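You operate a simulated robot arm through the tools that you are given. There is no shell and no other tool.

You are at the controls of a simulated robot arm. One attempt, no reset.

## Task
Stop the feeder and refill its hopper from the purple bin.
Fine: push OFF before the lid opens; tip the bin out over the hopper so that all its sleeves go in; put that bin back and close the lid. Set down upright: what you pick out.

It is judged by the outcome, as a careful person would: the job done as asked, and still so three seconds after it is handed in. It fails if anything else is knocked over, pushed out of place, dropped, spilled or broken. Lids that push on must go on centred and level and be pressed home; caps that screw on are set level and turned clockwise until they are tight.

## Robot
A 7-joint arm with a three-finger gripper, fixed in place. Base frame: the origin is on the floor under the middle of its stand, x ahead of it, y to its left, z up. Lengths are in mm, angles in rad, forces in N, time in s.
With the tool pointing down near the work surface it reaches from about 100 to 800 mm from the base axis. Its first joint turns from -2.897 to 2.897 rad. Payload 2.94 kg.
The TCP is the grasp point between the finger pads, 30 mm short of the fingertips. In the tool frame z runs along the fingers and y along their closing line. The gripper opens to 132 mm; its body begins 107 mm behind the TCP.
Orientation is that of the tool frame in the base frame, as [roll, pitch, yaw] about the fixed x, y, z axes, in that order (R = Rz(yaw) Ry(pitch) Rx(roll)). With the fingers straight down and closing along the base's y, the tool's x points along the base's -x, its y along +y and its z along -z.

## Interface
- The arm moves only by the tool jog_arm. Its argument "steps" is a list that holds one entry, the list of rows, each a list of 7 numbers: the shift along the base's x, y, z in mm, then the turn, a rotation vector about the base's x, y, z in rad, then the gripper command, from -1 (fully open) to 1 (shut), values between in proportion. In form: [[[dx, dy, dz, ax, ay, az, gripper], ...]]. A call has 1 to 20 rows; each row shifts and turns the commanded pose from where the row before left it. Each row takes 0.2 s and may step no farther than 50 mm and 0.15 rad from the row before; otherwise, or with a gripper value out of range, the whole call is refused. A pose out of reach is approached as far as the arm can. The call stops where the force on the tool passes 40 N (or 10 N more than at its start, if that is more) or the arm is blocked; 0.2 s more then pass. The fingers move at their own pace (about 37.4 mm/s each) and stop on an object; they squeeze with about 44 N. The grip force told is the motor's: it shows also when the fingers shut on nothing. Time passes only in rows, and 0.2 s behind the last, so rows that do not move let the fingers close. The reply holds the time, the measured pose of the TCP, the force on the tool along the base axes, the opening and the grip force, in the units named above and with some noise, with the torque about the TCP (base axes, N m) and any sound that the robot's microphone picked up.
- Cameras (640 x 400 px; columns grow to the right, rows downward): "scene" is fixed at [50, -651.8, 1724.1]; the picture's right is [0.90, -0.43, 0.00], its down [-0.18, -0.38, -0.91] and it looks along [0.39, 0.82, -0.42] (base axes); focal length 315 px, centre (320, 200). "wrist" rides on the gripper at [72, 3, -144] in the tool frame; the picture's right is [-0.04, 1.00, 0.00], its down [-0.88, -0.04, -0.48] and it looks along [-0.48, -0.02, 0.88] (tool axes); focal length 256 px, centre (320, 200). There is no depth. A picture from a camera that has moved, and an enlarged one, comes with that camera's place and axes in the base frame and with its lens.
- get_image(camera): a new picture of that camera. No time passes.
- slide_trunk(by): moves the trunk up (or, below 0, down) by that many mm; the arm rides with it, the base frame stays. It gives what a move gives, with no picture.
- enlarge(camera, box): a new picture of the part [left, top, right, bottom] of that camera's present view, enlarged. No time passes.
- job_done(): hands the job in; it is judged then, once.

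Places have to be worked out from the pictures, the camera data and where the tool is seen. Open the gripper and draw the arm clear of the work before you hand the job in, unless the task says otherwise.

The tools are called after "Emit:" by a JSON object that holds its "name" and its "arguments". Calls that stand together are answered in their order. jog_arm: Moves the arm, as the interface text tells. Its arguments: {"type":"object","properties":{"steps":{"type":"array","items":{"type":"array","items":{"type":"array","items":{"type":"number"}}}}},"required":["steps"]} The other tools are called the same way: slide_trunk (by) moves the trunk up or down; get_image (camera) takes a picture; enlarge (camera, box) takes an enlarged picture of a part of a camera's view; job_done () hands the job in.

At the start:

```text
t: 0.0
tool_pos: [434.9, 394.7, 1527.8]
tool_rot: [3.14, 0.0, 3.141]
force: [-1.0, -0.1, 0.0]
torque: [0.0, -0.01, 0.01]
opening: 132.2
finger_force: 0.1
trunk travel left (down, up): [-475.0, 65.0]
```

scene: 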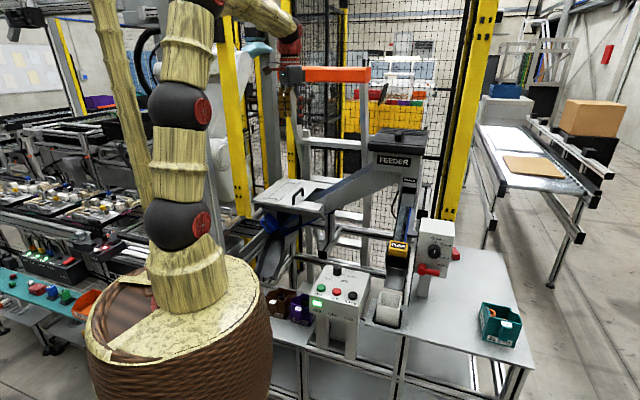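
wrist: 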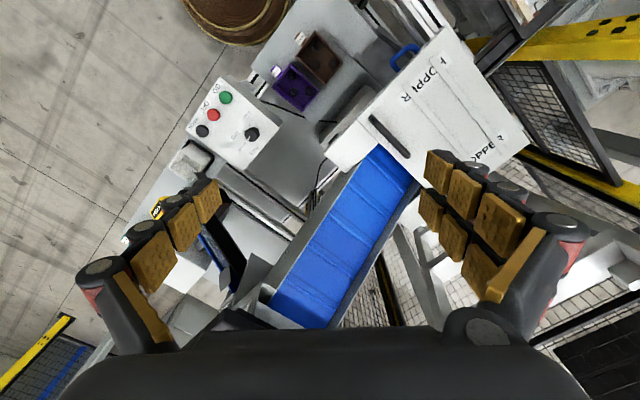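

I'll start by looking closely at the control box, hopper lid and bins before moving anything.

Emit:
{"name": "enlarge", "arguments": {"camera": "scene", "box": [240, 230, 400, 360]}}

Emit:
{"name": "enlarge", "arguments": {"camera": "scene", "box": [230, 120, 450, 270]}}

Emit:
{"name": "enlarge", "arguments": {"camera": "wrist", "box": [160, 0, 360, 220]}}

Emit:
{"name": "enlarge", "arguments": {"camera": "wrist", "box": [300, 0, 560, 200]}}

```text
3.08 times, centred on (320, 295) of scene
camera zoom: at [50.0, -651.8, 1724.1], right [0.9, -0.43, 0.0], down [-0.18, -0.38, -0.91], along [0.39, 0.82, -0.42], focal length 969 px, centre (320, -92)
```

zoom: 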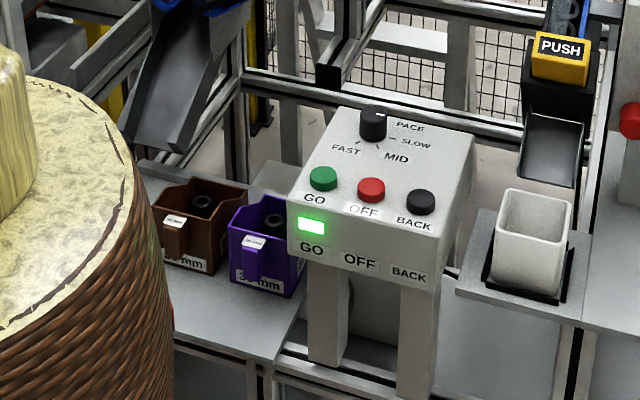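

```text
2.67 times, centred on (340, 195) of scene
camera zoom: at [50.0, -651.8, 1724.1], right [0.9, -0.43, 0.0], down [-0.18, -0.38, -0.91], along [0.39, 0.82, -0.42], focal length 840 px, centre (267, 213)
```

zoom: 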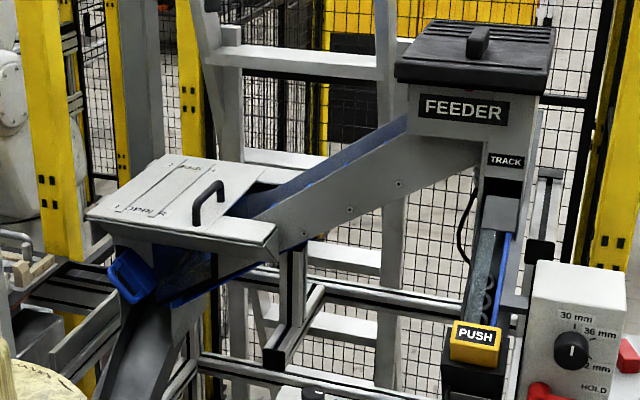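

```text
1.82 times, centred on (260, 110) of wrist
camera zoom: at [361.4, 398.2, 1672.4], right [0.04, 1.0, 0.0], down [0.88, -0.04, 0.48], along [0.48, -0.02, -0.88], focal length 465 px, centre (429, 364)
```

zoom: 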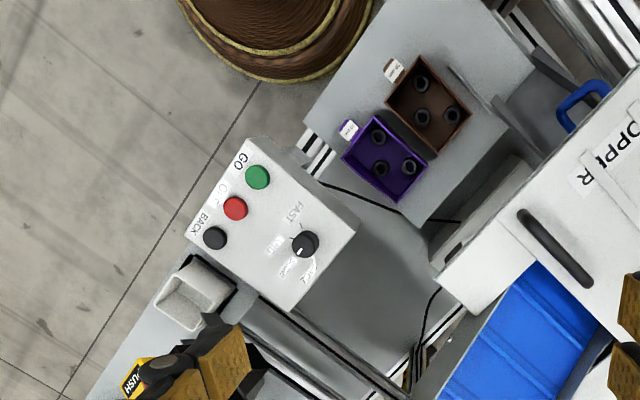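

```text
2.00 times, centred on (430, 100) of wrist
camera zoom: at [361.4, 398.2, 1672.4], right [0.04, 1.0, 0.0], down [0.88, -0.04, 0.48], along [0.48, -0.02, -0.88], focal length 512 px, centre (100, 400)
```

zoom: 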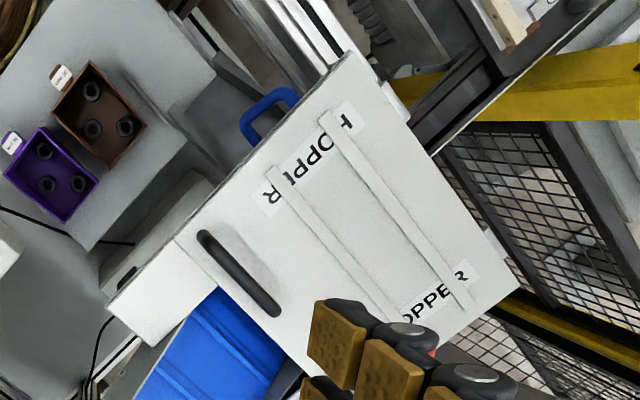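

The OFF button triangulates to about (476, 109, 964). I need closer views of the lid, the bins and the handles before planning further.

Emit:
{"name": "enlarge", "arguments": {"camera": "scene", "box": [250, 165, 346, 225]}}

Emit:
{"name": "enlarge", "arguments": {"camera": "scene", "box": [260, 270, 340, 330]}}

Emit:
{"name": "enlarge", "arguments": {"camera": "wrist", "box": [260, 10, 360, 110]}}

Emit:
{"name": "enlarge", "arguments": {"camera": "wrist", "box": [310, 20, 550, 180]}}

```text
6.67 times, centred on (298, 195) of scene
camera zoom: at [50.0, -651.8, 1724.1], right [0.9, -0.43, 0.0], down [-0.18, -0.38, -0.91], along [0.39, 0.82, -0.42], focal length 2099 px, centre (467, 233)
```

zoom: 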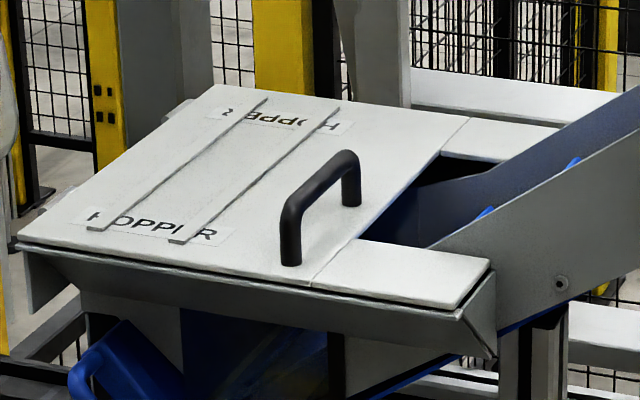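

```text
6.67 times, centred on (300, 300) of scene
camera zoom: at [50.0, -651.8, 1724.1], right [0.9, -0.43, 0.0], down [-0.18, -0.38, -0.91], along [0.39, 0.82, -0.42], focal length 2099 px, centre (453, -467)
```

zoom: 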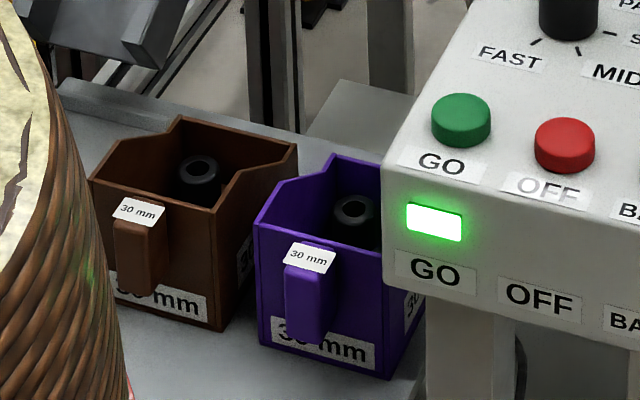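

```text
4.00 times, centred on (310, 60) of wrist
camera zoom: at [361.4, 398.2, 1672.4], right [0.04, 1.0, 0.0], down [0.88, -0.04, 0.48], along [0.48, -0.02, -0.88], focal length 1024 px, centre (360, 760)
```

zoom: 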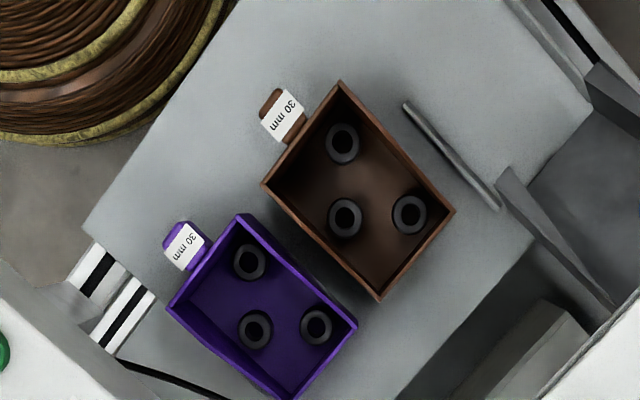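

```text
2.50 times, centred on (430, 100) of wrist
camera zoom: at [361.4, 398.2, 1672.4], right [0.04, 1.0, 0.0], down [0.88, -0.04, 0.48], along [0.48, -0.02, -0.88], focal length 640 px, centre (45, 450)
```

zoom: 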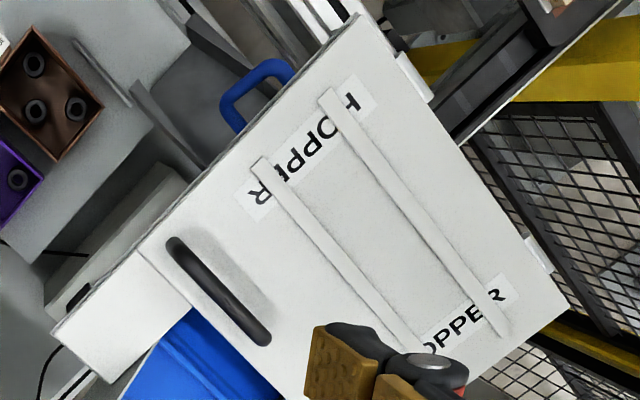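

The lid is hinged at the end away from its handle, and the purple bin has a protruding front handle with three sleeves inside. I'll move above the control box while closing the fingers and yawing 45° to line up with the equipment.

Emit:
{"name": "jog_arm", "arguments": {"steps": [[[-2, -30, -20, 0, 0, 0.0785, 1], [-2, -30, -20, 0, 0, 0.0785, 1], [-2, -30, -20, 0, 0, 0.0785, 1], [-2, -30, -20, 0, 0, 0.0785, 1], [-2, -30, -20, 0, 0, 0.0785, 1], [-2, -30, -20, 0, 0, 0.0785, 1], [-2, -30, -20, 0, 0, 0.0785, 1], [-2, -30, -20, 0, 0, 0.0785, 1], [-2, -30, -20, 0, 0, 0.0785, 1], [-2, -15, -20, 0, 0, 0.0785, 1]]]}}

Emit:
{"name": "get_image", "arguments": {"camera": "wrist"}}

Emit:
{"name": "get_image", "arguments": {"camera": "scene"}}

```text
t: 2.2
tool_pos: [416.0, 109.1, 1326.6]
tool_rot: [-3.141, 0.001, -2.354]
force: [0.1, -0.4, 0.1]
torque: [0.0, 0.01, 0.0]
opening: 0.0
finger_force: 23.8
trunk travel left (down, up): [-475.0, 65.0]
```

```text
taken
camera wrist: at [361.3, 60.5, 1471.0], right [-0.68, 0.74, 0.0], down [0.65, 0.6, 0.48], along [0.35, 0.32, -0.88], focal length 256 px, centre (320, 200)
```

wrist: 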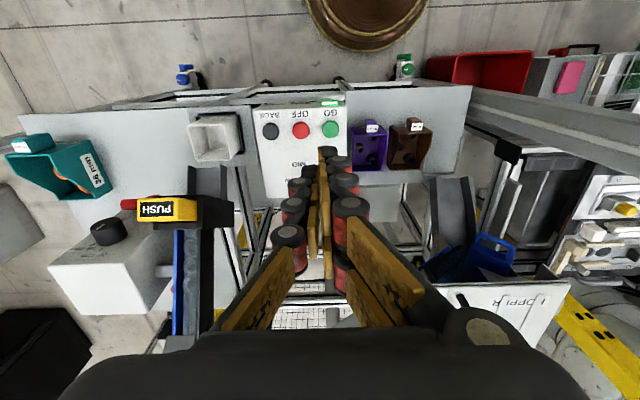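

```text
taken
```

scene: 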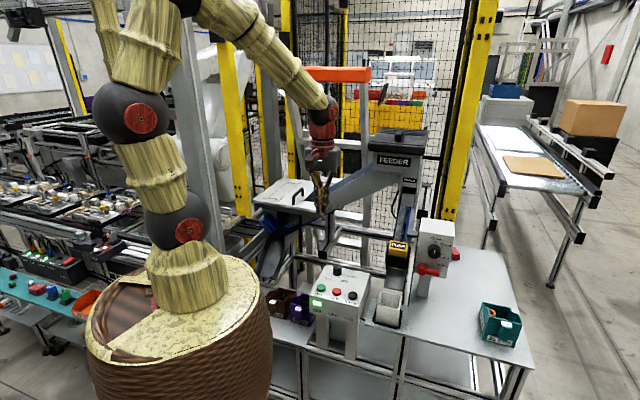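

The gripper is closed and everything is aligned with the picture now. I'll zoom in on the fingertips and the panel.

Emit:
{"name": "enlarge", "arguments": {"camera": "wrist", "box": [230, 80, 410, 340]}}

Emit:
{"name": "enlarge", "arguments": {"camera": "wrist", "box": [240, 90, 460, 210]}}

Emit:
{"name": "enlarge", "arguments": {"camera": "scene", "box": [280, 140, 360, 220]}}

```text
1.54 times, centred on (320, 210) of wrist
camera zoom: at [361.3, 60.5, 1471.0], right [-0.68, 0.74, 0.0], down [0.65, 0.6, 0.48], along [0.35, 0.32, -0.88], focal length 394 px, centre (320, 185)
```

zoom: 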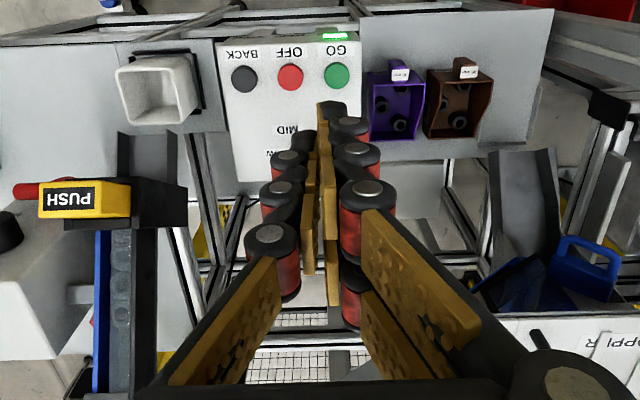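

```text
2.91 times, centred on (350, 150) of wrist
camera zoom: at [361.3, 60.5, 1471.0], right [-0.68, 0.74, 0.0], down [0.65, 0.6, 0.48], along [0.35, 0.32, -0.88], focal length 745 px, centre (233, 346)
```

zoom: 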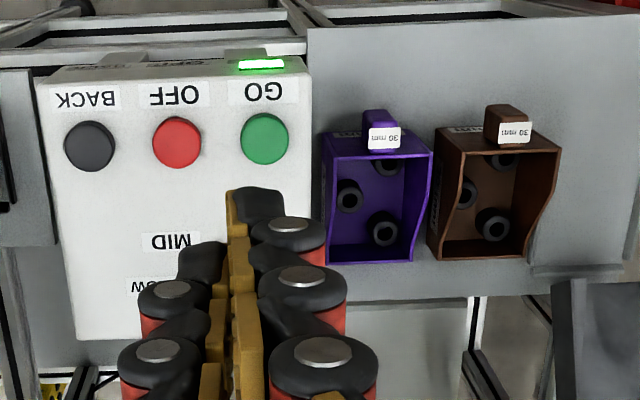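

```text
5.00 times, centred on (320, 180) of scene
camera zoom: at [50.0, -651.8, 1724.1], right [0.9, -0.43, 0.0], down [-0.18, -0.38, -0.91], along [0.39, 0.82, -0.42], focal length 1574 px, centre (320, 300)
```

zoom: 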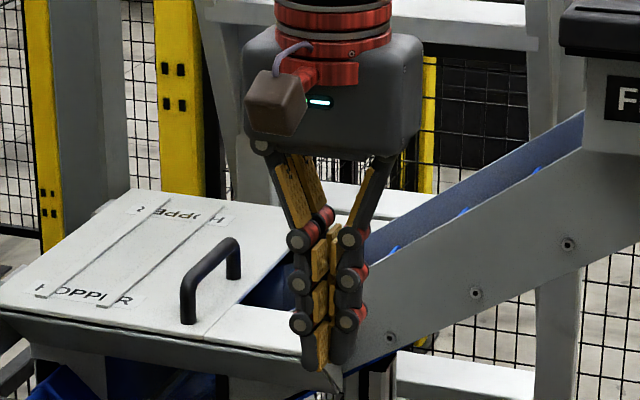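

The panel is nearly level with button tops at about z 965; OFF is at about (474, 110) and its neighbours are about 59 mm to either side. The closed fingers run narrow along the button row, so I'll come down to just above OFF and check.

Emit:
{"name": "jog_arm", "arguments": {"steps": [[[9.7, 0.2, -44, 0, 0, 0, 1], [9.7, 0.2, -44, 0, 0, 0, 1], [9.7, 0.2, -44, 0, 0, 0, 1], [9.7, 0.2, -44, 0, 0, 0, 1], [9.7, 0.2, -44, 0, 0, 0, 1], [9.5, 0.0, -46, 0, 0, 0, 1], [0, 0, 0, 0, 0, 0, 1]]]}}

Emit:
{"name": "get_image", "arguments": {"camera": "wrist"}}

Emit:
{"name": "enlarge", "arguments": {"camera": "scene", "box": [280, 220, 400, 320]}}

```text
t: 3.8
tool_pos: [471.3, 110.9, 1061.1]
tool_rot: [3.141, 0.0, -2.357]
force: [0.0, 0.4, -0.6]
torque: [-0.02, -0.02, -0.03]
opening: 0.0
finger_force: 28.7
trunk travel left (down, up): [-475.0, 65.0]
```

```text
taken
camera wrist: at [417.6, 61.5, 1205.8], right [-0.68, 0.74, 0.0], down [0.65, 0.59, 0.48], along [0.35, 0.32, -0.88], focal length 256 px, centre (320, 200)
```

wrist: 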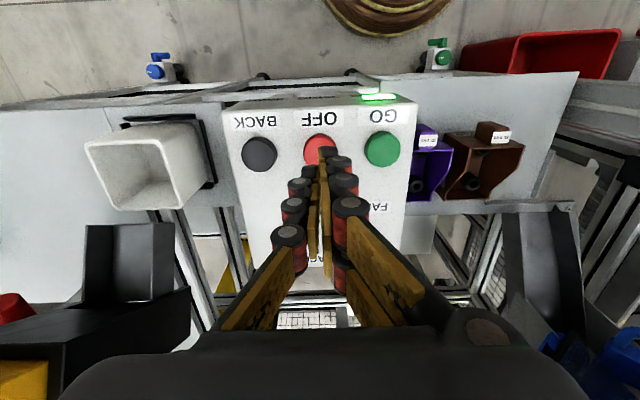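

```text
4.00 times, centred on (340, 270) of scene
camera zoom: at [50.0, -651.8, 1724.1], right [0.9, -0.43, 0.0], down [-0.18, -0.38, -0.91], along [0.39, 0.82, -0.42], focal length 1259 px, centre (240, -80)
```

zoom: 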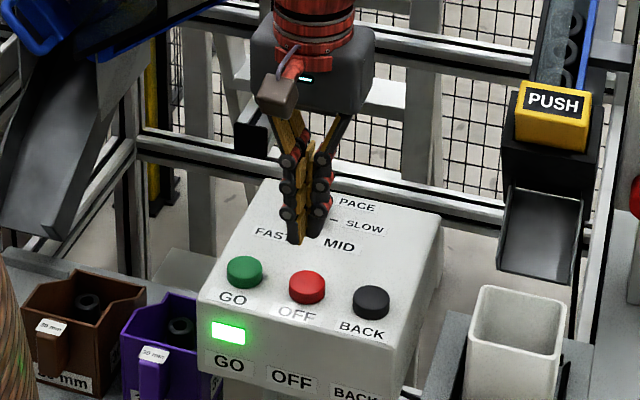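

OFF lies right below the TCP. I'll zoom on the tips to see which finger will touch.

Emit:
{"name": "enlarge", "arguments": {"camera": "wrist", "box": [260, 110, 380, 230]}}

Emit:
{"name": "enlarge", "arguments": {"camera": "scene", "box": [300, 240, 350, 300]}}

```text
3.33 times, centred on (320, 170) of wrist
camera zoom: at [417.6, 61.5, 1205.8], right [-0.68, 0.74, 0.0], down [0.65, 0.59, 0.48], along [0.35, 0.32, -0.88], focal length 853 px, centre (320, 300)
```

zoom: 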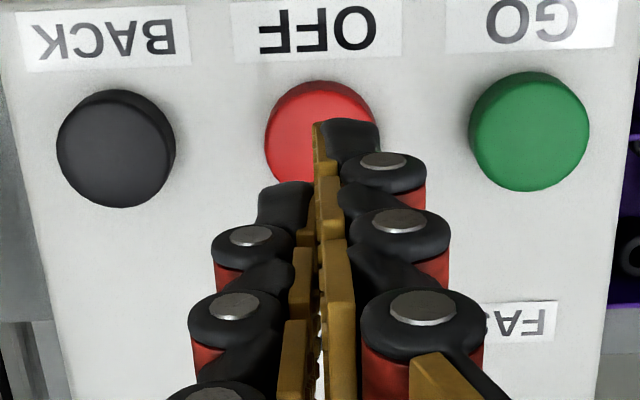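

```text
6.67 times, centred on (325, 270) of scene
camera zoom: at [50.0, -651.8, 1724.1], right [0.9, -0.43, 0.0], down [-0.18, -0.38, -0.91], along [0.39, 0.82, -0.42], focal length 2099 px, centre (287, -267)
```

zoom: 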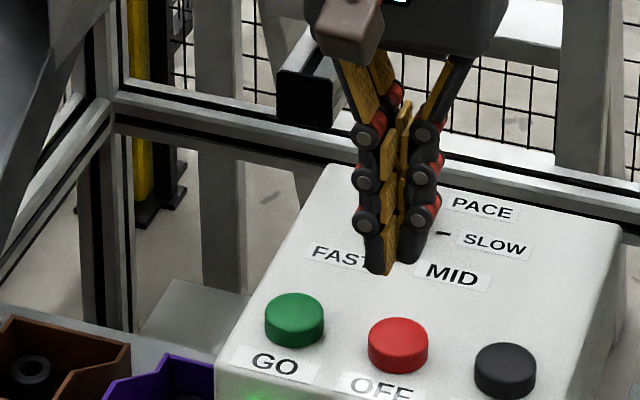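

The thumb tip and the two opposite fingertips all sit within about 20 mm of the TCP, so pressing straight down at OFF touches only that button. I'll descend gently until contact shows.

Emit:
{"name": "jog_arm", "arguments": {"steps": [[[1.5, 0.5, -25, 0, 0, 0, 1], [0, 0, -20, 0, 0, 0, 1], [0, 0, -10, 0, 0, 0, 1], [0, 0, -3, 0, 0, 0, 1], [0, 0, -3, 0, 0, 0, 1], [0, 0, -3, 0, 0, 0, 1], [0, 0, -2, 0, 0, 0, 1]]]}}

```text
t: 5.4
tool_pos: [473.7, 111.7, 995.6]
tool_rot: [-3.14, 0.002, -2.357]
force: [-4.5, -4.4, 25.9]
torque: [-0.06, 0.1, 0.03]
opening: 6.2
finger_force: 28.4
trunk travel left (down, up): [-475.0, 65.0]
heard: click
```

A click was heard with 26 N on the button. I'll back off straight up and check the indicator light.

Emit:
{"name": "jog_arm", "arguments": {"steps": [[[0, 0, 10, 0, 0, 0, 1], [0, 0, 40, 0, 0, 0, 1], [0, 0, 40, 0, 0, 0, 1], [0, 0, 40, 0, 0, 0, 1], [0, 0, 0, 0, 0, 0, 1]]]}}

Emit:
{"name": "enlarge", "arguments": {"camera": "scene", "box": [280, 240, 400, 330]}}

Emit:
{"name": "get_image", "arguments": {"camera": "wrist"}}

```text
t: 6.6
tool_pos: [474.4, 113.2, 1124.3]
tool_rot: [-3.141, 0.0, -2.355]
force: [0.3, 0.3, 0.1]
torque: [0.01, 0.04, -0.04]
opening: 0.0
finger_force: 28.4
trunk travel left (down, up): [-475.0, 65.0]
```

```text
4.44 times, centred on (340, 285) of scene
camera zoom: at [50.0, -651.8, 1724.1], right [0.9, -0.43, 0.0], down [-0.18, -0.38, -0.91], along [0.39, 0.82, -0.42], focal length 1399 px, centre (231, -178)
```

zoom: 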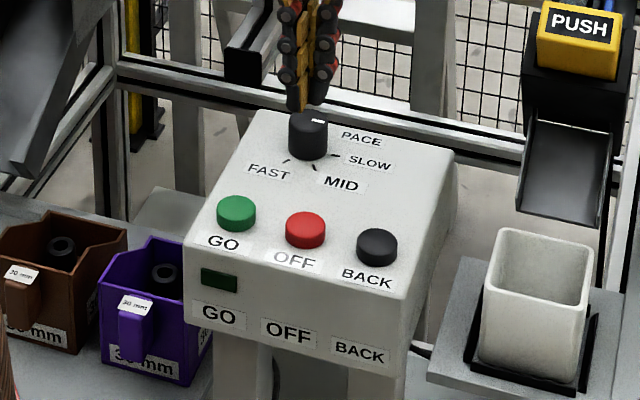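

```text
taken
camera wrist: at [419.9, 62.8, 1269.4], right [-0.68, 0.74, 0.0], down [0.65, 0.59, 0.47], along [0.35, 0.32, -0.88], focal length 256 px, centre (320, 200)
```

wrist: 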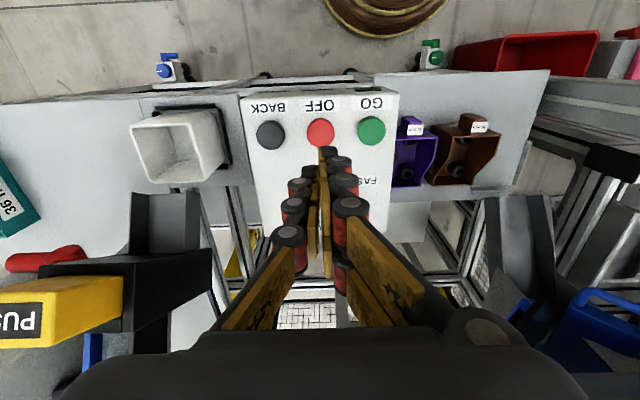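

The green light is out, so the feeder is stopped. Next I'll open the fingers and go over to look down on the purple bin to measure it and its surroundings.

Emit:
{"name": "jog_arm", "arguments": {"steps": [[[-10, 24, 8, 0, 0, 0, -1], [-10, 24, 8, 0, 0, 0, -1], [-10, 24, 8, 0, 0, 0, -1], [-10, 24, 8, 0, 0, 0, -1], [-10, 24, 8, 0, 0, 0, -1], [-10, 24, 8, 0, 0, 0, -1], [-10, 24, 8, 0, 0, 0, -1], [-4, 20, 0, 0, 0, 0, -1], [0, 0, 0, 0, 0, 0, -1], [0, 0, 0, 0, 0, 0, -1]]]}}

Emit:
{"name": "get_image", "arguments": {"camera": "wrist"}}

Emit:
{"name": "get_image", "arguments": {"camera": "scene"}}

```text
t: 8.8
tool_pos: [400.6, 300.6, 1180.1]
tool_rot: [3.141, 0.001, -2.357]
force: [0.6, -0.4, -0.6]
torque: [0.0, -0.01, -0.01]
opening: 131.7
finger_force: 0.0
trunk travel left (down, up): [-475.0, 65.0]
```

```text
taken
camera wrist: at [345.8, 251.2, 1325.4], right [-0.68, 0.74, 0.0], down [0.65, 0.59, 0.48], along [0.35, 0.32, -0.88], focal length 256 px, centre (320, 200)
```

wrist: 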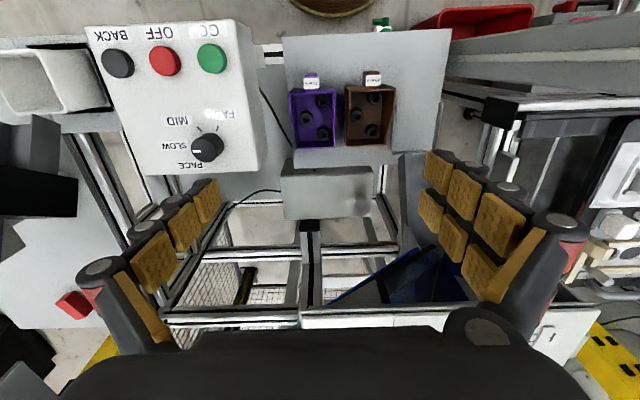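

```text
taken
```

scene: 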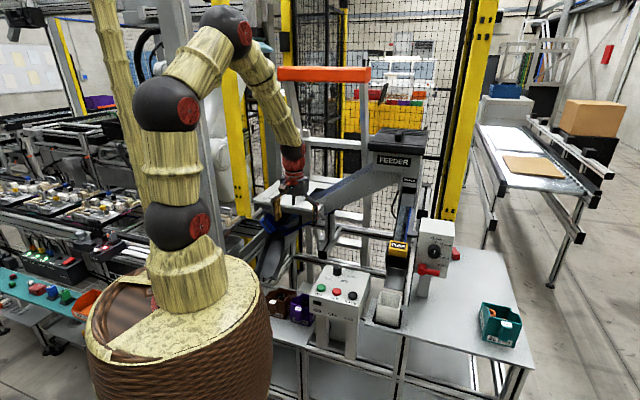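

The bins are now in clear view from above; I'll zoom in on them.

Emit:
{"name": "enlarge", "arguments": {"camera": "wrist", "box": [270, 60, 420, 155]}}

Emit:
{"name": "enlarge", "arguments": {"camera": "wrist", "box": [160, 130, 640, 400]}}

Emit:
{"name": "enlarge", "arguments": {"camera": "scene", "box": [260, 130, 340, 230]}}

```text
4.21 times, centred on (345, 108) of wrist
camera zoom: at [345.8, 251.2, 1325.4], right [-0.68, 0.74, 0.0], down [0.65, 0.59, 0.48], along [0.35, 0.32, -0.88], focal length 1078 px, centre (215, 590)
```

zoom: 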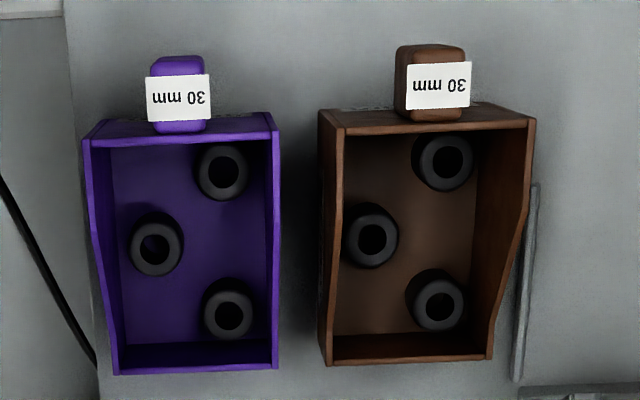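

```text
1.33 times, centred on (400, 265) of wrist
camera zoom: at [345.8, 251.2, 1325.4], right [-0.68, 0.74, 0.0], down [0.65, 0.59, 0.48], along [0.35, 0.32, -0.88], focal length 341 px, centre (213, 113)
```

zoom: 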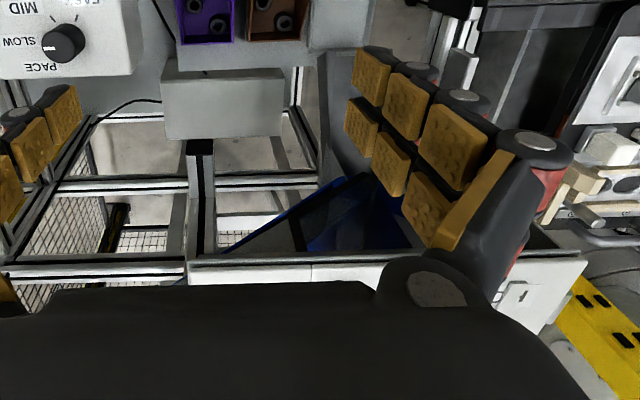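

```text
4.00 times, centred on (300, 180) of scene
camera zoom: at [50.0, -651.8, 1724.1], right [0.9, -0.43, 0.0], down [-0.18, -0.38, -0.91], along [0.39, 0.82, -0.42], focal length 1259 px, centre (400, 280)
```

zoom: 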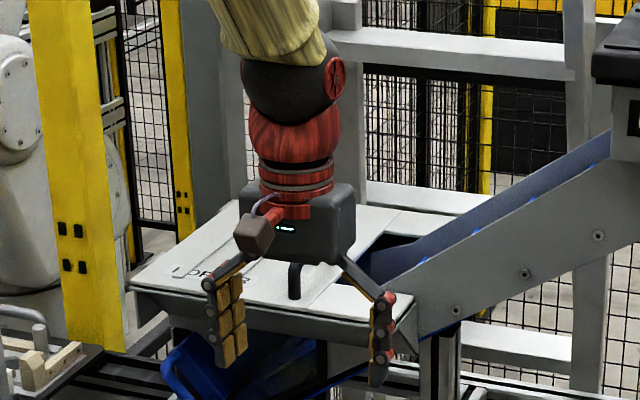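

From two views the purple bin's rim is about z 790 at the handle side and 770 at the far side. Its centre is near (437, 318), 83 mm wide by 119 mm long, with a handle block 25 mm wide standing out about 29 mm toward −v. Pouring over the low lip with the tool tilting outward needs the tool yawed by about 180°, so I'll test that wrist range now at a safe height.

Emit:
{"name": "jog_arm", "arguments": {"steps": [[[-5, -5, 30, 0, 0, -0.1, -1], [-5, -5, 30, 0, 0, -0.15, -1], [-5, -5, 30, 0, 0, -0.15, -1], [0, 0, 0, 0, 0, -0.15, -1], [0, 0, 0, 0, 0, -0.15, -1], [0, 0, 0, 0, 0, -0.15, -1], [0, 0, 0, 0, 0, -0.15, -1], [0, 0, 0, 0, 0, -0.15, -1], [0, 0, 0, 0, 0, -0.15, -1], [0, 0, 0, 0, 0, -0.15, -1], [0, 0, 0, 0, 0, -0.15, -1], [0, 0, 0, 0, 0, -0.15, -1]]]}}

Emit:
{"name": "get_image", "arguments": {"camera": "wrist"}}

Emit:
{"name": "get_image", "arguments": {"camera": "scene"}}

```text
t: 11.4
tool_pos: [385.7, 285.8, 1271.6]
tool_rot: [-3.14, 0.001, 2.177]
force: [0.6, 0.0, -0.2]
torque: [0.0, 0.0, 0.02]
opening: 132.0
finger_force: 0.1
trunk travel left (down, up): [-475.0, 65.0]
```

```text
taken
camera wrist: at [345.7, 345.9, 1416.3], right [0.85, 0.53, 0.0], down [0.47, -0.74, 0.48], along [0.25, -0.4, -0.88], focal length 256 px, centre (320, 200)
```

wrist: 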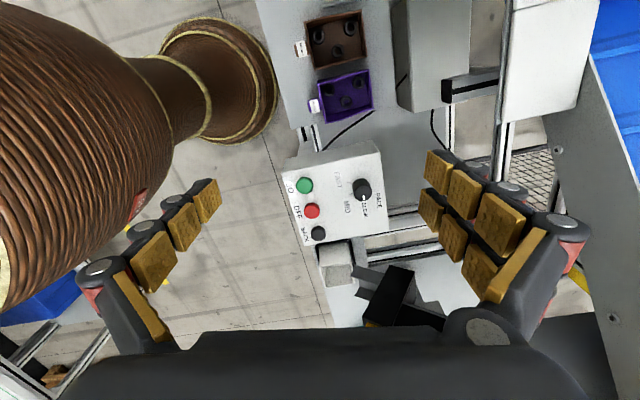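

```text
taken
```

scene: 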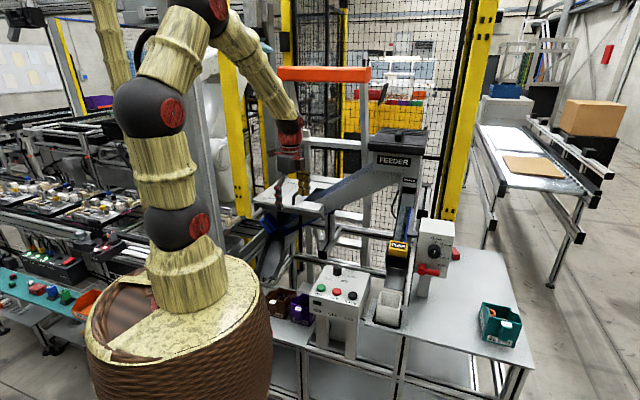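

No trouble so far; the pedestal turns out to be hourglass-shaped. I'll continue the yaw test to the full 180°.

Emit:
{"name": "jog_arm", "arguments": {"steps": [[[0, 0, 0, 0, 0, -0.139, -1], [0, 0, 0, 0, 0, -0.139, -1], [0, 0, 0, 0, 0, -0.139, -1], [0, 0, 0, 0, 0, -0.139, -1], [0, 0, 0, 0, 0, -0.139, -1], [0, 0, 0, 0, 0, -0.139, -1], [0, 0, 0, 0, 0, -0.139, -1], [0, 0, 0, 0, 0, -0.139, -1], [0, 0, 0, 0, 0, -0.139, -1], [0, 0, 0, 0, 0, -0.139, -1], [0, 0, 0, 0, 0, 0, -1]]]}}

Emit:
{"name": "get_image", "arguments": {"camera": "wrist"}}

Emit:
{"name": "get_image", "arguments": {"camera": "scene"}}

```text
t: 13.8
tool_pos: [386.0, 285.8, 1278.7]
tool_rot: [-3.141, -0.001, 0.835]
force: [-1.4, 0.0, -0.9]
torque: [0.0, -0.04, 0.01]
opening: 132.0
finger_force: 0.0
out of reach, approached as far as the arm can: row 10
trunk travel left (down, up): [-475.0, 65.0]
```

```text
taken
camera wrist: at [435.9, 335.9, 1423.0], right [0.71, -0.7, 0.0], down [-0.62, -0.63, 0.47], along [-0.34, -0.34, -0.88], focal length 256 px, centre (320, 200)
```

wrist: 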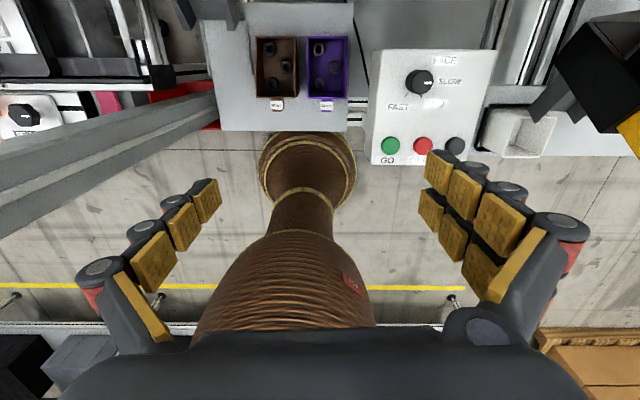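

```text
taken
```

scene: 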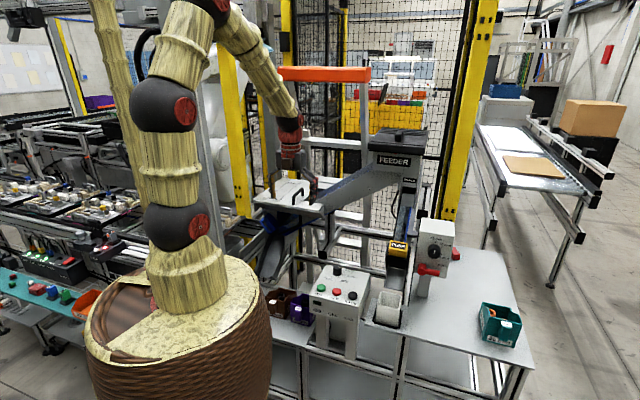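

The yaw limit lies at about 0.83 rad in this direction, so gripping across handle and wall with the thumb outside (yaw 2.36) and pouring at 5.50 stays within range. I'll unwind and go over the hopper lid to measure it.

Emit:
{"name": "jog_arm", "arguments": {"steps": [[[0.7, 7.7, 7, 0, 0, 0.149, -1], [0.7, 7.7, 7, 0, 0, 0.149, -1], [0.7, 7.7, 7, 0, 0, 0.149, -1], [0.7, 7.7, 7, 0, 0, 0.149, -1], [0.7, 7.7, 7, 0, 0, 0.149, -1], [0.7, 7.7, 7, 0, 0, 0.149, -1], [0.7, 7.7, 7, 0, 0, 0.149, -1], [0.7, 7.7, 7, 0, 0, 0.149, -1], [0.7, 7.7, 7, 0, 0, 0.149, -1], [0.7, 7.7, 7, 0, 0, 0.149, -1], [0.7, 7.7, 7, 0, 0, 0.149, -1], [0.7, 7.7, 7, 0, 0, 0.149, -1], [0.7, 7.7, 7, 0, 0, 0.149, -1], [0.7, 7.7, 7, 0, 0, 0.149, -1], [0.7, 7.7, 7, 0, 0, 0.149, -1], [0.7, 7.7, 7, 0, 0, 0.149, -1], [0.7, 7.7, 7, 0, 0, 0.149, -1], [0.7, 7.7, 7, 0, 0, 0.149, -1], [0.7, 7.7, 7, 0, 0, 0.149, -1], [0.7, 7.7, 7, 0, 0, 0.149, -1]]]}}

Emit:
{"name": "get_image", "arguments": {"camera": "wrist"}}

```text
t: 18.0
tool_pos: [399.3, 440.4, 1416.5]
tool_rot: [-3.141, -0.001, -2.51]
force: [-0.6, 0.0, -0.6]
torque: [-0.01, -0.01, 0.0]
opening: 132.2
finger_force: 0.1
trunk travel left (down, up): [-475.0, 65.0]
```

```text
taken
camera wrist: at [339.3, 399.2, 1562.6], right [-0.55, 0.83, 0.0], down [0.73, 0.49, 0.47], along [0.4, 0.26, -0.88], focal length 256 px, centre (320, 200)
```

wrist: 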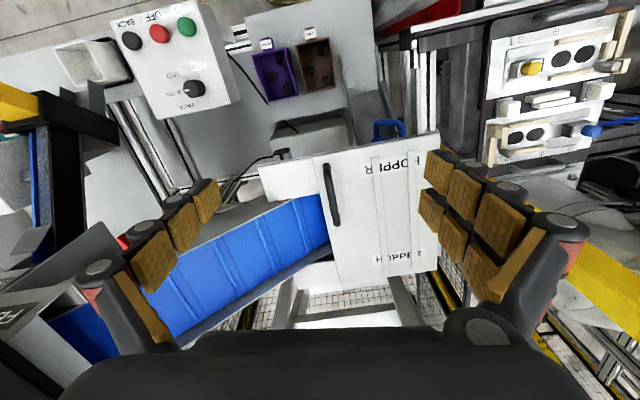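

Good view of the lid, its handle and hinge side. I'll zoom in to measure.

Emit:
{"name": "enlarge", "arguments": {"camera": "wrist", "box": [240, 110, 460, 300]}}

Emit:
{"name": "enlarge", "arguments": {"camera": "wrist", "box": [300, 150, 380, 240]}}

Emit:
{"name": "enlarge", "arguments": {"camera": "wrist", "box": [360, 110, 460, 280]}}

```text
2.11 times, centred on (350, 205) of wrist
camera zoom: at [339.3, 399.2, 1562.6], right [-0.55, 0.83, 0.0], down [0.73, 0.49, 0.47], along [0.4, 0.26, -0.88], focal length 539 px, centre (257, 190)
```

zoom: 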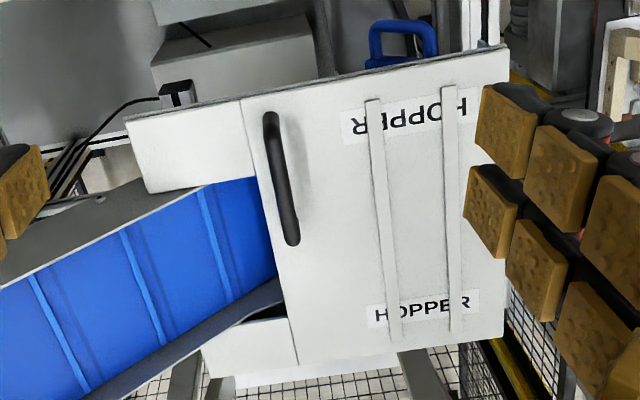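

```text
4.44 times, centred on (340, 195) of wrist
camera zoom: at [339.3, 399.2, 1562.6], right [-0.55, 0.83, 0.0], down [0.73, 0.49, 0.47], along [0.4, 0.26, -0.88], focal length 1138 px, centre (231, 222)
```

zoom: 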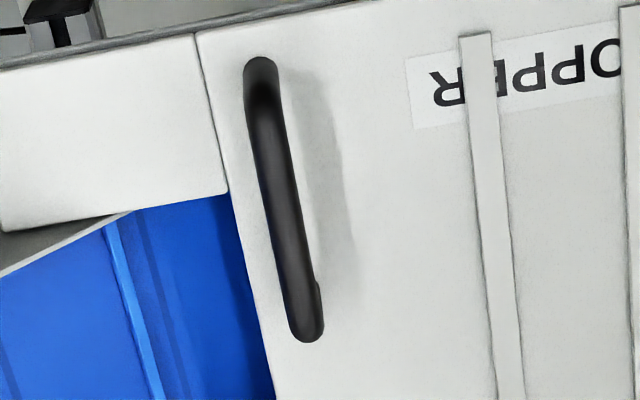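

```text
2.35 times, centred on (410, 195) of wrist
camera zoom: at [339.3, 399.2, 1562.6], right [-0.55, 0.83, 0.0], down [0.73, 0.49, 0.47], along [0.4, 0.26, -0.88], focal length 602 px, centre (108, 212)
```

zoom: 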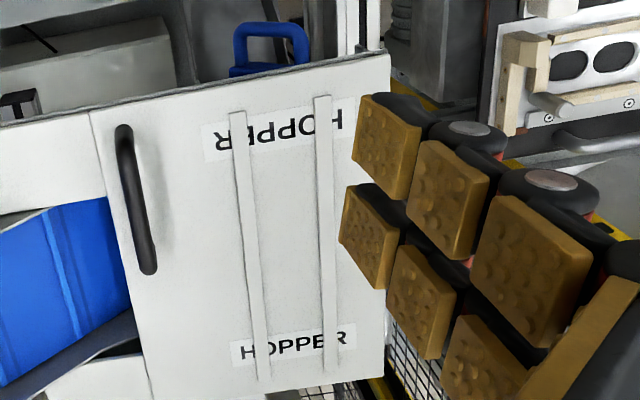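

The lid top is level at about z 1133, spanning u −218…0 and v 664…977 in the 45° frame. The handle bar runs along v, centred near (498, 532) at z≈1175. Opening it will need reach up high, so I'll raise the trunk the remaining 65 mm first.

Emit:
{"name": "slide_trunk", "arguments": {"by": 65}}

```text
t: 19.0
tool_pos: [400.4, 440.4, 1481.8]
tool_rot: [3.141, -0.004, -2.514]
force: [0.7, 0.7, -0.1]
torque: [0.01, 0.01, -0.02]
opening: 132.1
finger_force: 0.2
trunk travel left (down, up): [-540.0, 0.0]
```

Trunk is up. Now I'll move above the handle (about (485, 519)), turn to align with the bar and half close the fingers, then look.

Emit:
{"name": "jog_arm", "arguments": {"steps": [[[17, 16, -36, 0, 0, 0.03, 0.1], [17, 16, -36, 0, 0, 0.03, 0.1], [17, 16, -36, 0, 0, 0.03, 0.1], [17, 16, -36, 0, 0, 0.03, 0.1], [17, 15, -36, 0, 0, 0.04, 0.1], [0, 0, 0, 0, 0, 0, 0.1], [0, 0, 0, 0, 0, 0, 0.1]]]}}

Emit:
{"name": "get_image", "arguments": {"camera": "wrist"}}

Emit:
{"name": "enlarge", "arguments": {"camera": "scene", "box": [250, 130, 350, 230]}}

```text
t: 20.6
tool_pos: [484.8, 518.3, 1303.0]
tool_rot: [3.141, -0.002, -2.353]
force: [-0.1, 1.1, 0.2]
torque: [-0.02, 0.03, 0.02]
opening: 59.4
finger_force: 0.1
trunk travel left (down, up): [-540.0, 0.0]
```

```text
taken
camera wrist: at [430.6, 469.2, 1448.5], right [-0.68, 0.73, 0.0], down [0.65, 0.6, 0.47], along [0.35, 0.32, -0.88], focal length 256 px, centre (320, 200)
```

wrist: 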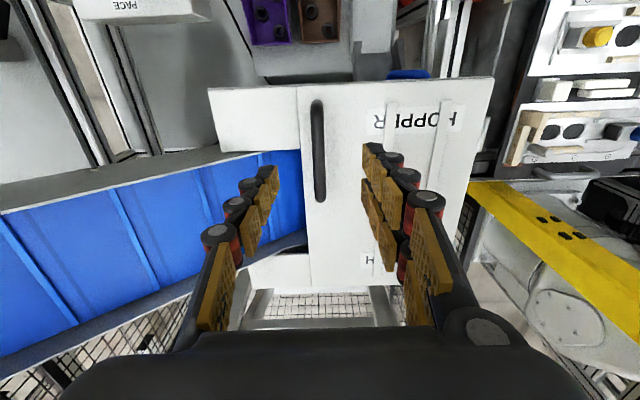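

```text
4.00 times, centred on (300, 180) of scene
camera zoom: at [50.0, -651.8, 1724.1], right [0.9, -0.43, 0.0], down [-0.18, -0.38, -0.91], along [0.39, 0.82, -0.42], focal length 1259 px, centre (400, 280)
```

zoom: 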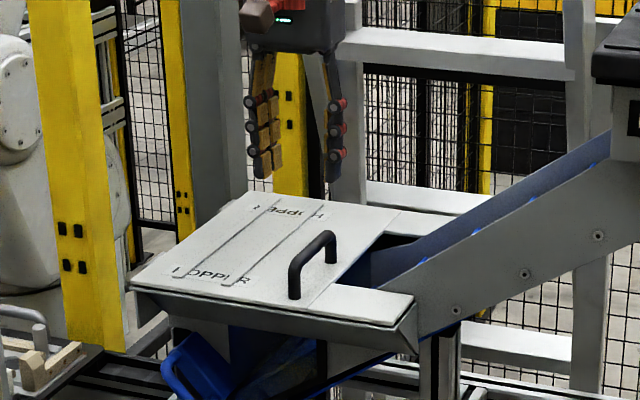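

The TCP is lined up over the bar (bar at column about 318, TCP line at column 320). I'll descend so the pads straddle the bar, then check the height in the scene view.

Emit:
{"name": "jog_arm", "arguments": {"steps": [[[2, 2, -35, 0, 0, 0, 0.1], [2, 2, -35, 0, 0, 0, 0.1], [0, 0, -25, 0, 0, 0, 0.1], [0, 0, 0, 0, 0, 0, 0.1]]]}}

Emit:
{"name": "get_image", "arguments": {"camera": "wrist"}}

Emit:
{"name": "enlarge", "arguments": {"camera": "scene", "box": [270, 160, 330, 220]}}

```text
t: 21.6
tool_pos: [488.6, 523.1, 1208.3]
tool_rot: [-3.141, 0.001, -2.352]
force: [0.2, -0.4, 0.1]
torque: [-0.02, 0.0, 0.01]
opening: 59.5
finger_force: 0.1
trunk travel left (down, up): [-540.0, 0.0]
```

```text
taken
camera wrist: at [435.4, 473.3, 1352.9], right [-0.68, 0.73, 0.0], down [0.65, 0.6, 0.48], along [0.35, 0.32, -0.88], focal length 256 px, centre (320, 200)
```

wrist: 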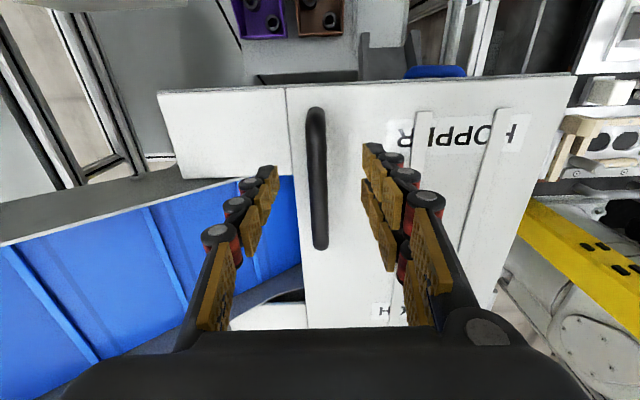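

```text
6.67 times, centred on (300, 190) of scene
camera zoom: at [50.0, -651.8, 1724.1], right [0.9, -0.43, 0.0], down [-0.18, -0.38, -0.91], along [0.39, 0.82, -0.42], focal length 2099 px, centre (453, 267)
```

zoom: 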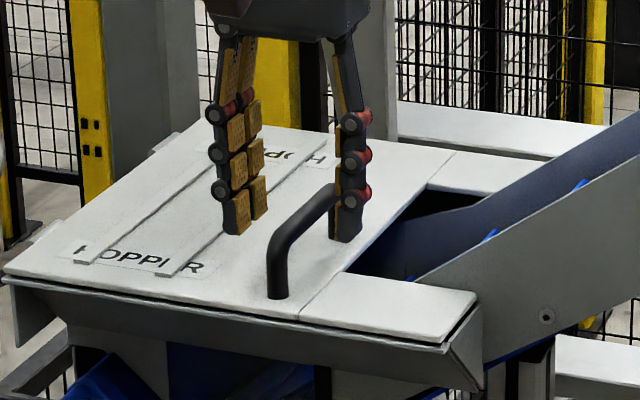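

The bar lies between the pads at about z 1177. I'll lower 16 mm and close on it.

Emit:
{"name": "jog_arm", "arguments": {"steps": [[[1, -1, -16, 0, 0, 0, 0.1], [0, 0, 0, 0, 0, 0, 0.5], [0, 0, 0, 0, 0, 0, 1], [0, 0, 0, 0, 0, 0, 1], [0, 0, 0, 0, 0, 0, 1], [0, 0, 0, 0, 0, 0, 1], [0, 0, 0, 0, 0, 0, 1]]]}}

Emit:
{"name": "get_image", "arguments": {"camera": "wrist"}}

Emit:
{"name": "enlarge", "arguments": {"camera": "scene", "box": [270, 160, 330, 220]}}

```text
t: 23.2
tool_pos: [490.4, 522.8, 1190.4]
tool_rot: [-3.141, 0.0, -2.353]
force: [-1.2, 0.0, -0.3]
torque: [0.06, -0.07, -0.22]
opening: 12.7
finger_force: 38.8
trunk travel left (down, up): [-540.0, 0.0]
```

```text
taken
camera wrist: at [436.3, 472.2, 1336.3], right [-0.68, 0.73, 0.0], down [0.65, 0.6, 0.48], along [0.35, 0.32, -0.88], focal length 256 px, centre (320, 200)
```

wrist: 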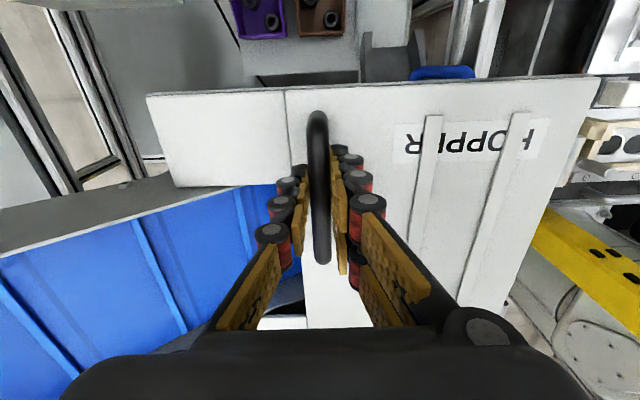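

```text
6.67 times, centred on (300, 190) of scene
camera zoom: at [50.0, -651.8, 1724.1], right [0.9, -0.43, 0.0], down [-0.18, -0.38, -0.91], along [0.39, 0.82, -0.42], focal length 2099 px, centre (453, 267)
```

zoom: 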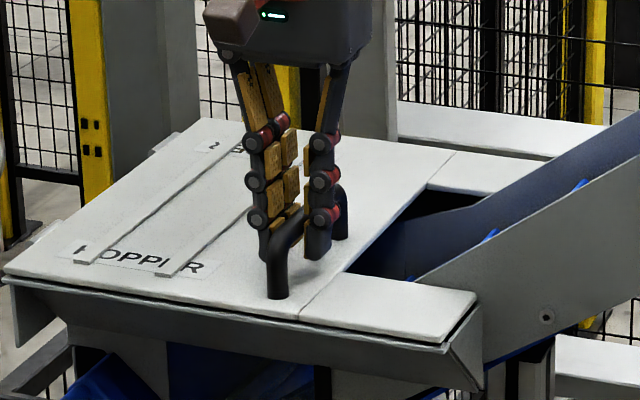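

The bar is gripped (opening 12.7 mm). I'll begin lifting it along the hinge arc (hinge about 199 mm toward −u) by roughly 10° and watch the forces.

Emit:
{"name": "jog_arm", "arguments": {"steps": [[[-1.6, 1.6, 8.7, 0, 0, 0, 1], [-1.8, 1.8, 8.5, 0, 0, 0, 1], [-2.1, 2.1, 8.4, 0, 0, 0, 1], [-2.4, 2.4, 8.3, 0, 0, 0, 1], [0, 0, 0, 0, 0, 0, 1]]]}}

Emit:
{"name": "enlarge", "arguments": {"camera": "scene", "box": [250, 140, 340, 225]}}

```text
t: 24.4
tool_pos: [482.6, 528.7, 1225.8]
tool_rot: [-3.14, -0.001, -2.351]
force: [-0.7, -8.9, -4.5]
torque: [-0.69, 0.54, -0.01]
opening: 12.9
finger_force: 39.7
trunk travel left (down, up): [-540.0, 0.0]
```

```text
4.71 times, centred on (295, 182) of scene
camera zoom: at [50.0, -651.8, 1724.1], right [0.9, -0.43, 0.0], down [-0.18, -0.38, -0.91], along [0.39, 0.82, -0.42], focal length 1482 px, centre (438, 282)
```

zoom: 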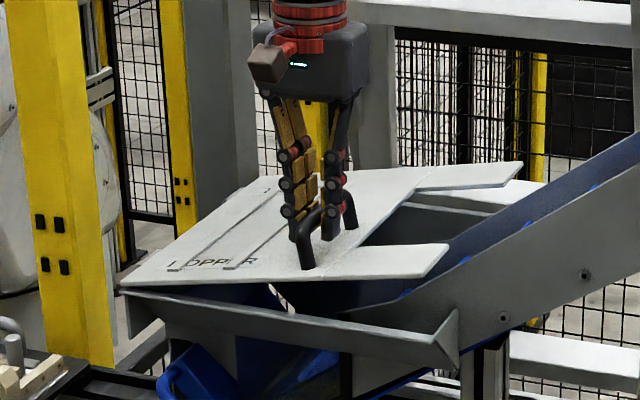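

The whole U-shaped lid lifts with only a few newtons. I'll continue along the arc toward 30°.

Emit:
{"name": "jog_arm", "arguments": {"steps": [[[-2.6, 2.6, 8.1, 0, 0, 0, 1], [-2.8, 2.8, 8.0, 0, 0, 0, 1], [-3.1, 3.1, 7.7, 0, 0, 0, 1], [-3.4, 3.4, 7.6, 0, 0, 0, 1], [-3.5, 3.5, 7.3, 0, 0, 0, 1], [-3.8, 3.8, 7.1, 0, 0, 0, 1], [-4.0, 4.0, 6.9, 0, 0, 0, 1], [-4.2, 4.2, 6.6, 0, 0, 0, 1], [0, 0, 0, 0, 0, 0, 1]]]}}

Emit:
{"name": "enlarge", "arguments": {"camera": "scene", "box": [250, 130, 340, 225]}}

Emit:
{"name": "get_image", "arguments": {"camera": "wrist"}}

```text
t: 26.4
tool_pos: [457.5, 554.8, 1287.4]
tool_rot: [3.139, 0.003, -2.355]
force: [12.3, -16.3, 13.4]
torque: [-0.54, 0.17, 0.27]
opening: 12.9
finger_force: 39.2
trunk travel left (down, up): [-540.0, 0.0]
```

```text
4.21 times, centred on (295, 178) of scene
camera zoom: at [50.0, -651.8, 1724.1], right [0.9, -0.43, 0.0], down [-0.18, -0.38, -0.91], along [0.39, 0.82, -0.42], focal length 1326 px, centre (425, 295)
```

zoom: 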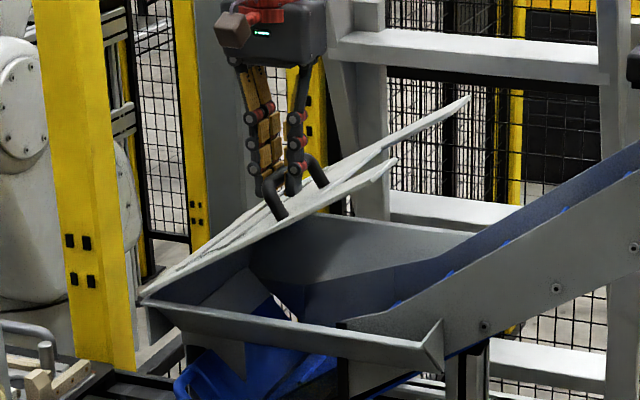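

```text
taken
camera wrist: at [402.5, 505.6, 1432.3], right [-0.68, 0.74, 0.0], down [0.65, 0.59, 0.48], along [0.35, 0.33, -0.88], focal length 256 px, centre (320, 200)
```

wrist: 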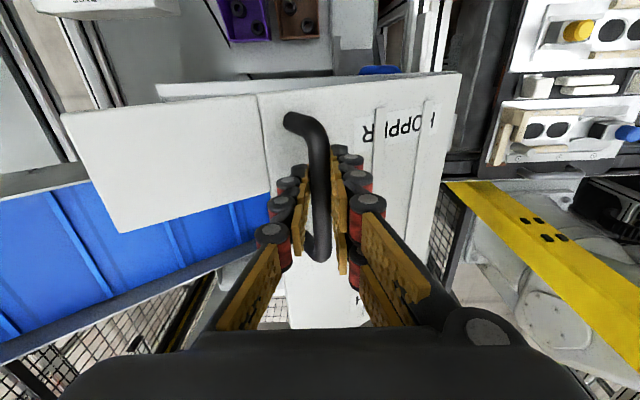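

The measured path fits a hinge centre about 203 mm behind and 36 mm below the bar. With the tool vertical, reach and finger clearance would run out near 90°. I'll lower the lid again and regrip the handle with the tool leaned along the bar toward the robot, which brings the wrist much closer.

Emit:
{"name": "jog_arm", "arguments": {"steps": [[[5.55, -5.55, -5.5, 0, 0, 0, 1], [5.55, -5.55, -5.5, 0, 0, 0, 1], [3.43, -3.43, -7.6, 0, 0, 0, 1], [3.43, -3.43, -7.6, 0, 0, 0, 1], [2.93, -2.93, -7.95, 0, 0, 0, 1], [2.93, -2.93, -7.95, 0, 0, 0, 1], [2.44, -2.44, -8.3, 0, 0, 0, 1], [2.44, -2.44, -8.3, 0, 0, 0, 1], [1.91, -1.91, -8.6, 0, 0, 0, 1], [1.91, -1.91, -8.6, 0, 0, 0, 1], [0.94, -0.94, -5.1, 0, 0, 0, 1], [0.94, -0.94, -5.1, 0, 0, 0, 1], [0.94, -0.94, -5.1, 0, 0, 0, 1], [0, 0, -1, 0, 0, 0, 1], [0, 0, 0, 0, 0, 0, 1]]]}}

Emit:
{"name": "enlarge", "arguments": {"camera": "scene", "box": [250, 140, 340, 225]}}

```text
t: 29.6
tool_pos: [490.8, 521.6, 1191.7]
tool_rot: [3.142, -0.002, -2.354]
force: [-4.3, 2.4, -2.9]
torque: [0.08, 0.08, -0.18]
opening: 12.7
finger_force: 39.0
trunk travel left (down, up): [-540.0, 0.0]
```

```text
4.71 times, centred on (295, 182) of scene
camera zoom: at [50.0, -651.8, 1724.1], right [0.9, -0.43, 0.0], down [-0.18, -0.38, -0.91], along [0.39, 0.82, -0.42], focal length 1482 px, centre (438, 282)
```

zoom: 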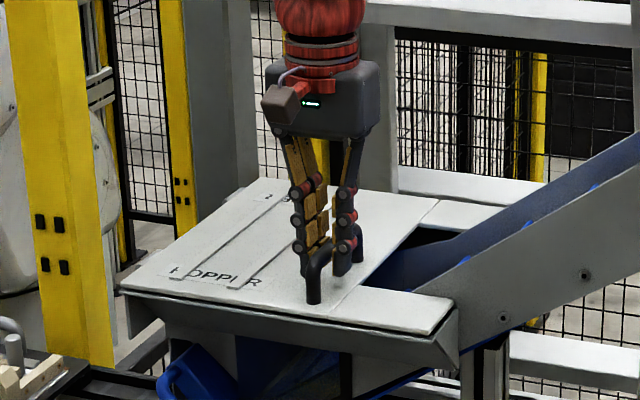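

The lid is closed again. I'll release the bar, rise, lean the tool by 35° about u (body toward the robot), and look before regripping.

Emit:
{"name": "jog_arm", "arguments": {"steps": [[[0, 0, 0, 0, 0, 0, 0.1], [0, 0, 0, 0, 0, 0, 0.1], [0, 0, 0, 0, 0, 0, 0.1], [0, 0, 0, 0, 0, 0, 0.1], [0, 0, 30, 0, 0, 0, 0.1], [0, 0, 40, 0, 0, 0, 0.1], [0, 0, 0, 0.0864, -0.0864, 0, 0.1], [0, 0, 0, 0.0864, -0.0864, 0, 0.1], [0, 0, 0, 0.0864, -0.0864, 0, 0.1], [0, 0, 0, 0.0864, -0.0864, 0, 0.1], [0, 0, 0, 0.0864, -0.0864, 0, 0.1], [0, 0, 0, 0, 0, 0, 0.1]]]}}

Emit:
{"name": "get_image", "arguments": {"camera": "wrist"}}

Emit:
{"name": "enlarge", "arguments": {"camera": "scene", "box": [240, 110, 350, 225]}}

```text
t: 32.2
tool_pos: [490.2, 523.4, 1261.5]
tool_rot: [-3.14, 0.61, -2.353]
force: [0.3, 0.2, -0.7]
torque: [-0.02, 0.03, -0.02]
opening: 59.4
finger_force: 0.0
trunk travel left (down, up): [-540.0, 0.0]
```

```text
taken
camera wrist: at [387.4, 424.5, 1338.9], right [-0.68, 0.73, 0.02], down [0.34, 0.29, 0.89], along [0.65, 0.62, -0.45], focal length 256 px, centre (320, 200)
```

wrist: 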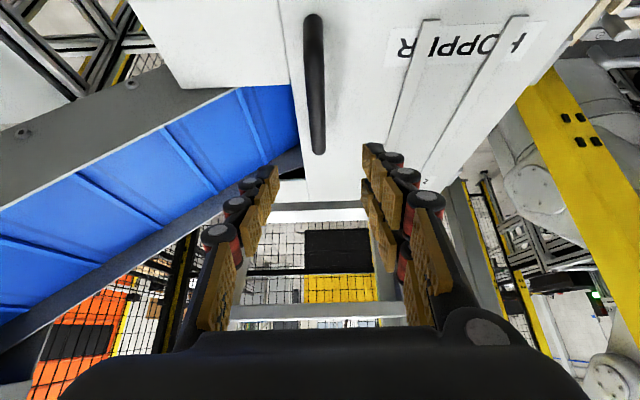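

```text
3.48 times, centred on (295, 168) of scene
camera zoom: at [50.0, -651.8, 1724.1], right [0.9, -0.43, 0.0], down [-0.18, -0.38, -0.91], along [0.39, 0.82, -0.42], focal length 1095 px, centre (407, 313)
```

zoom: 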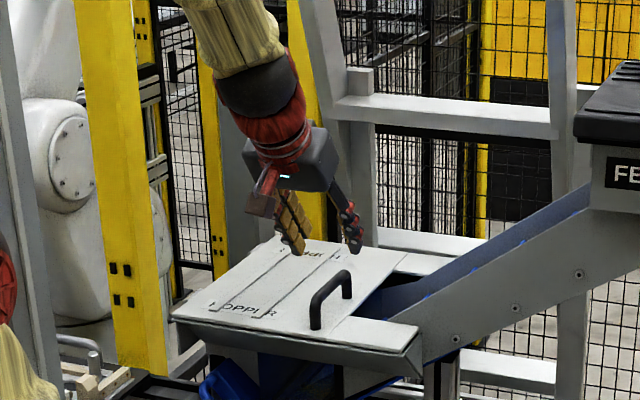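

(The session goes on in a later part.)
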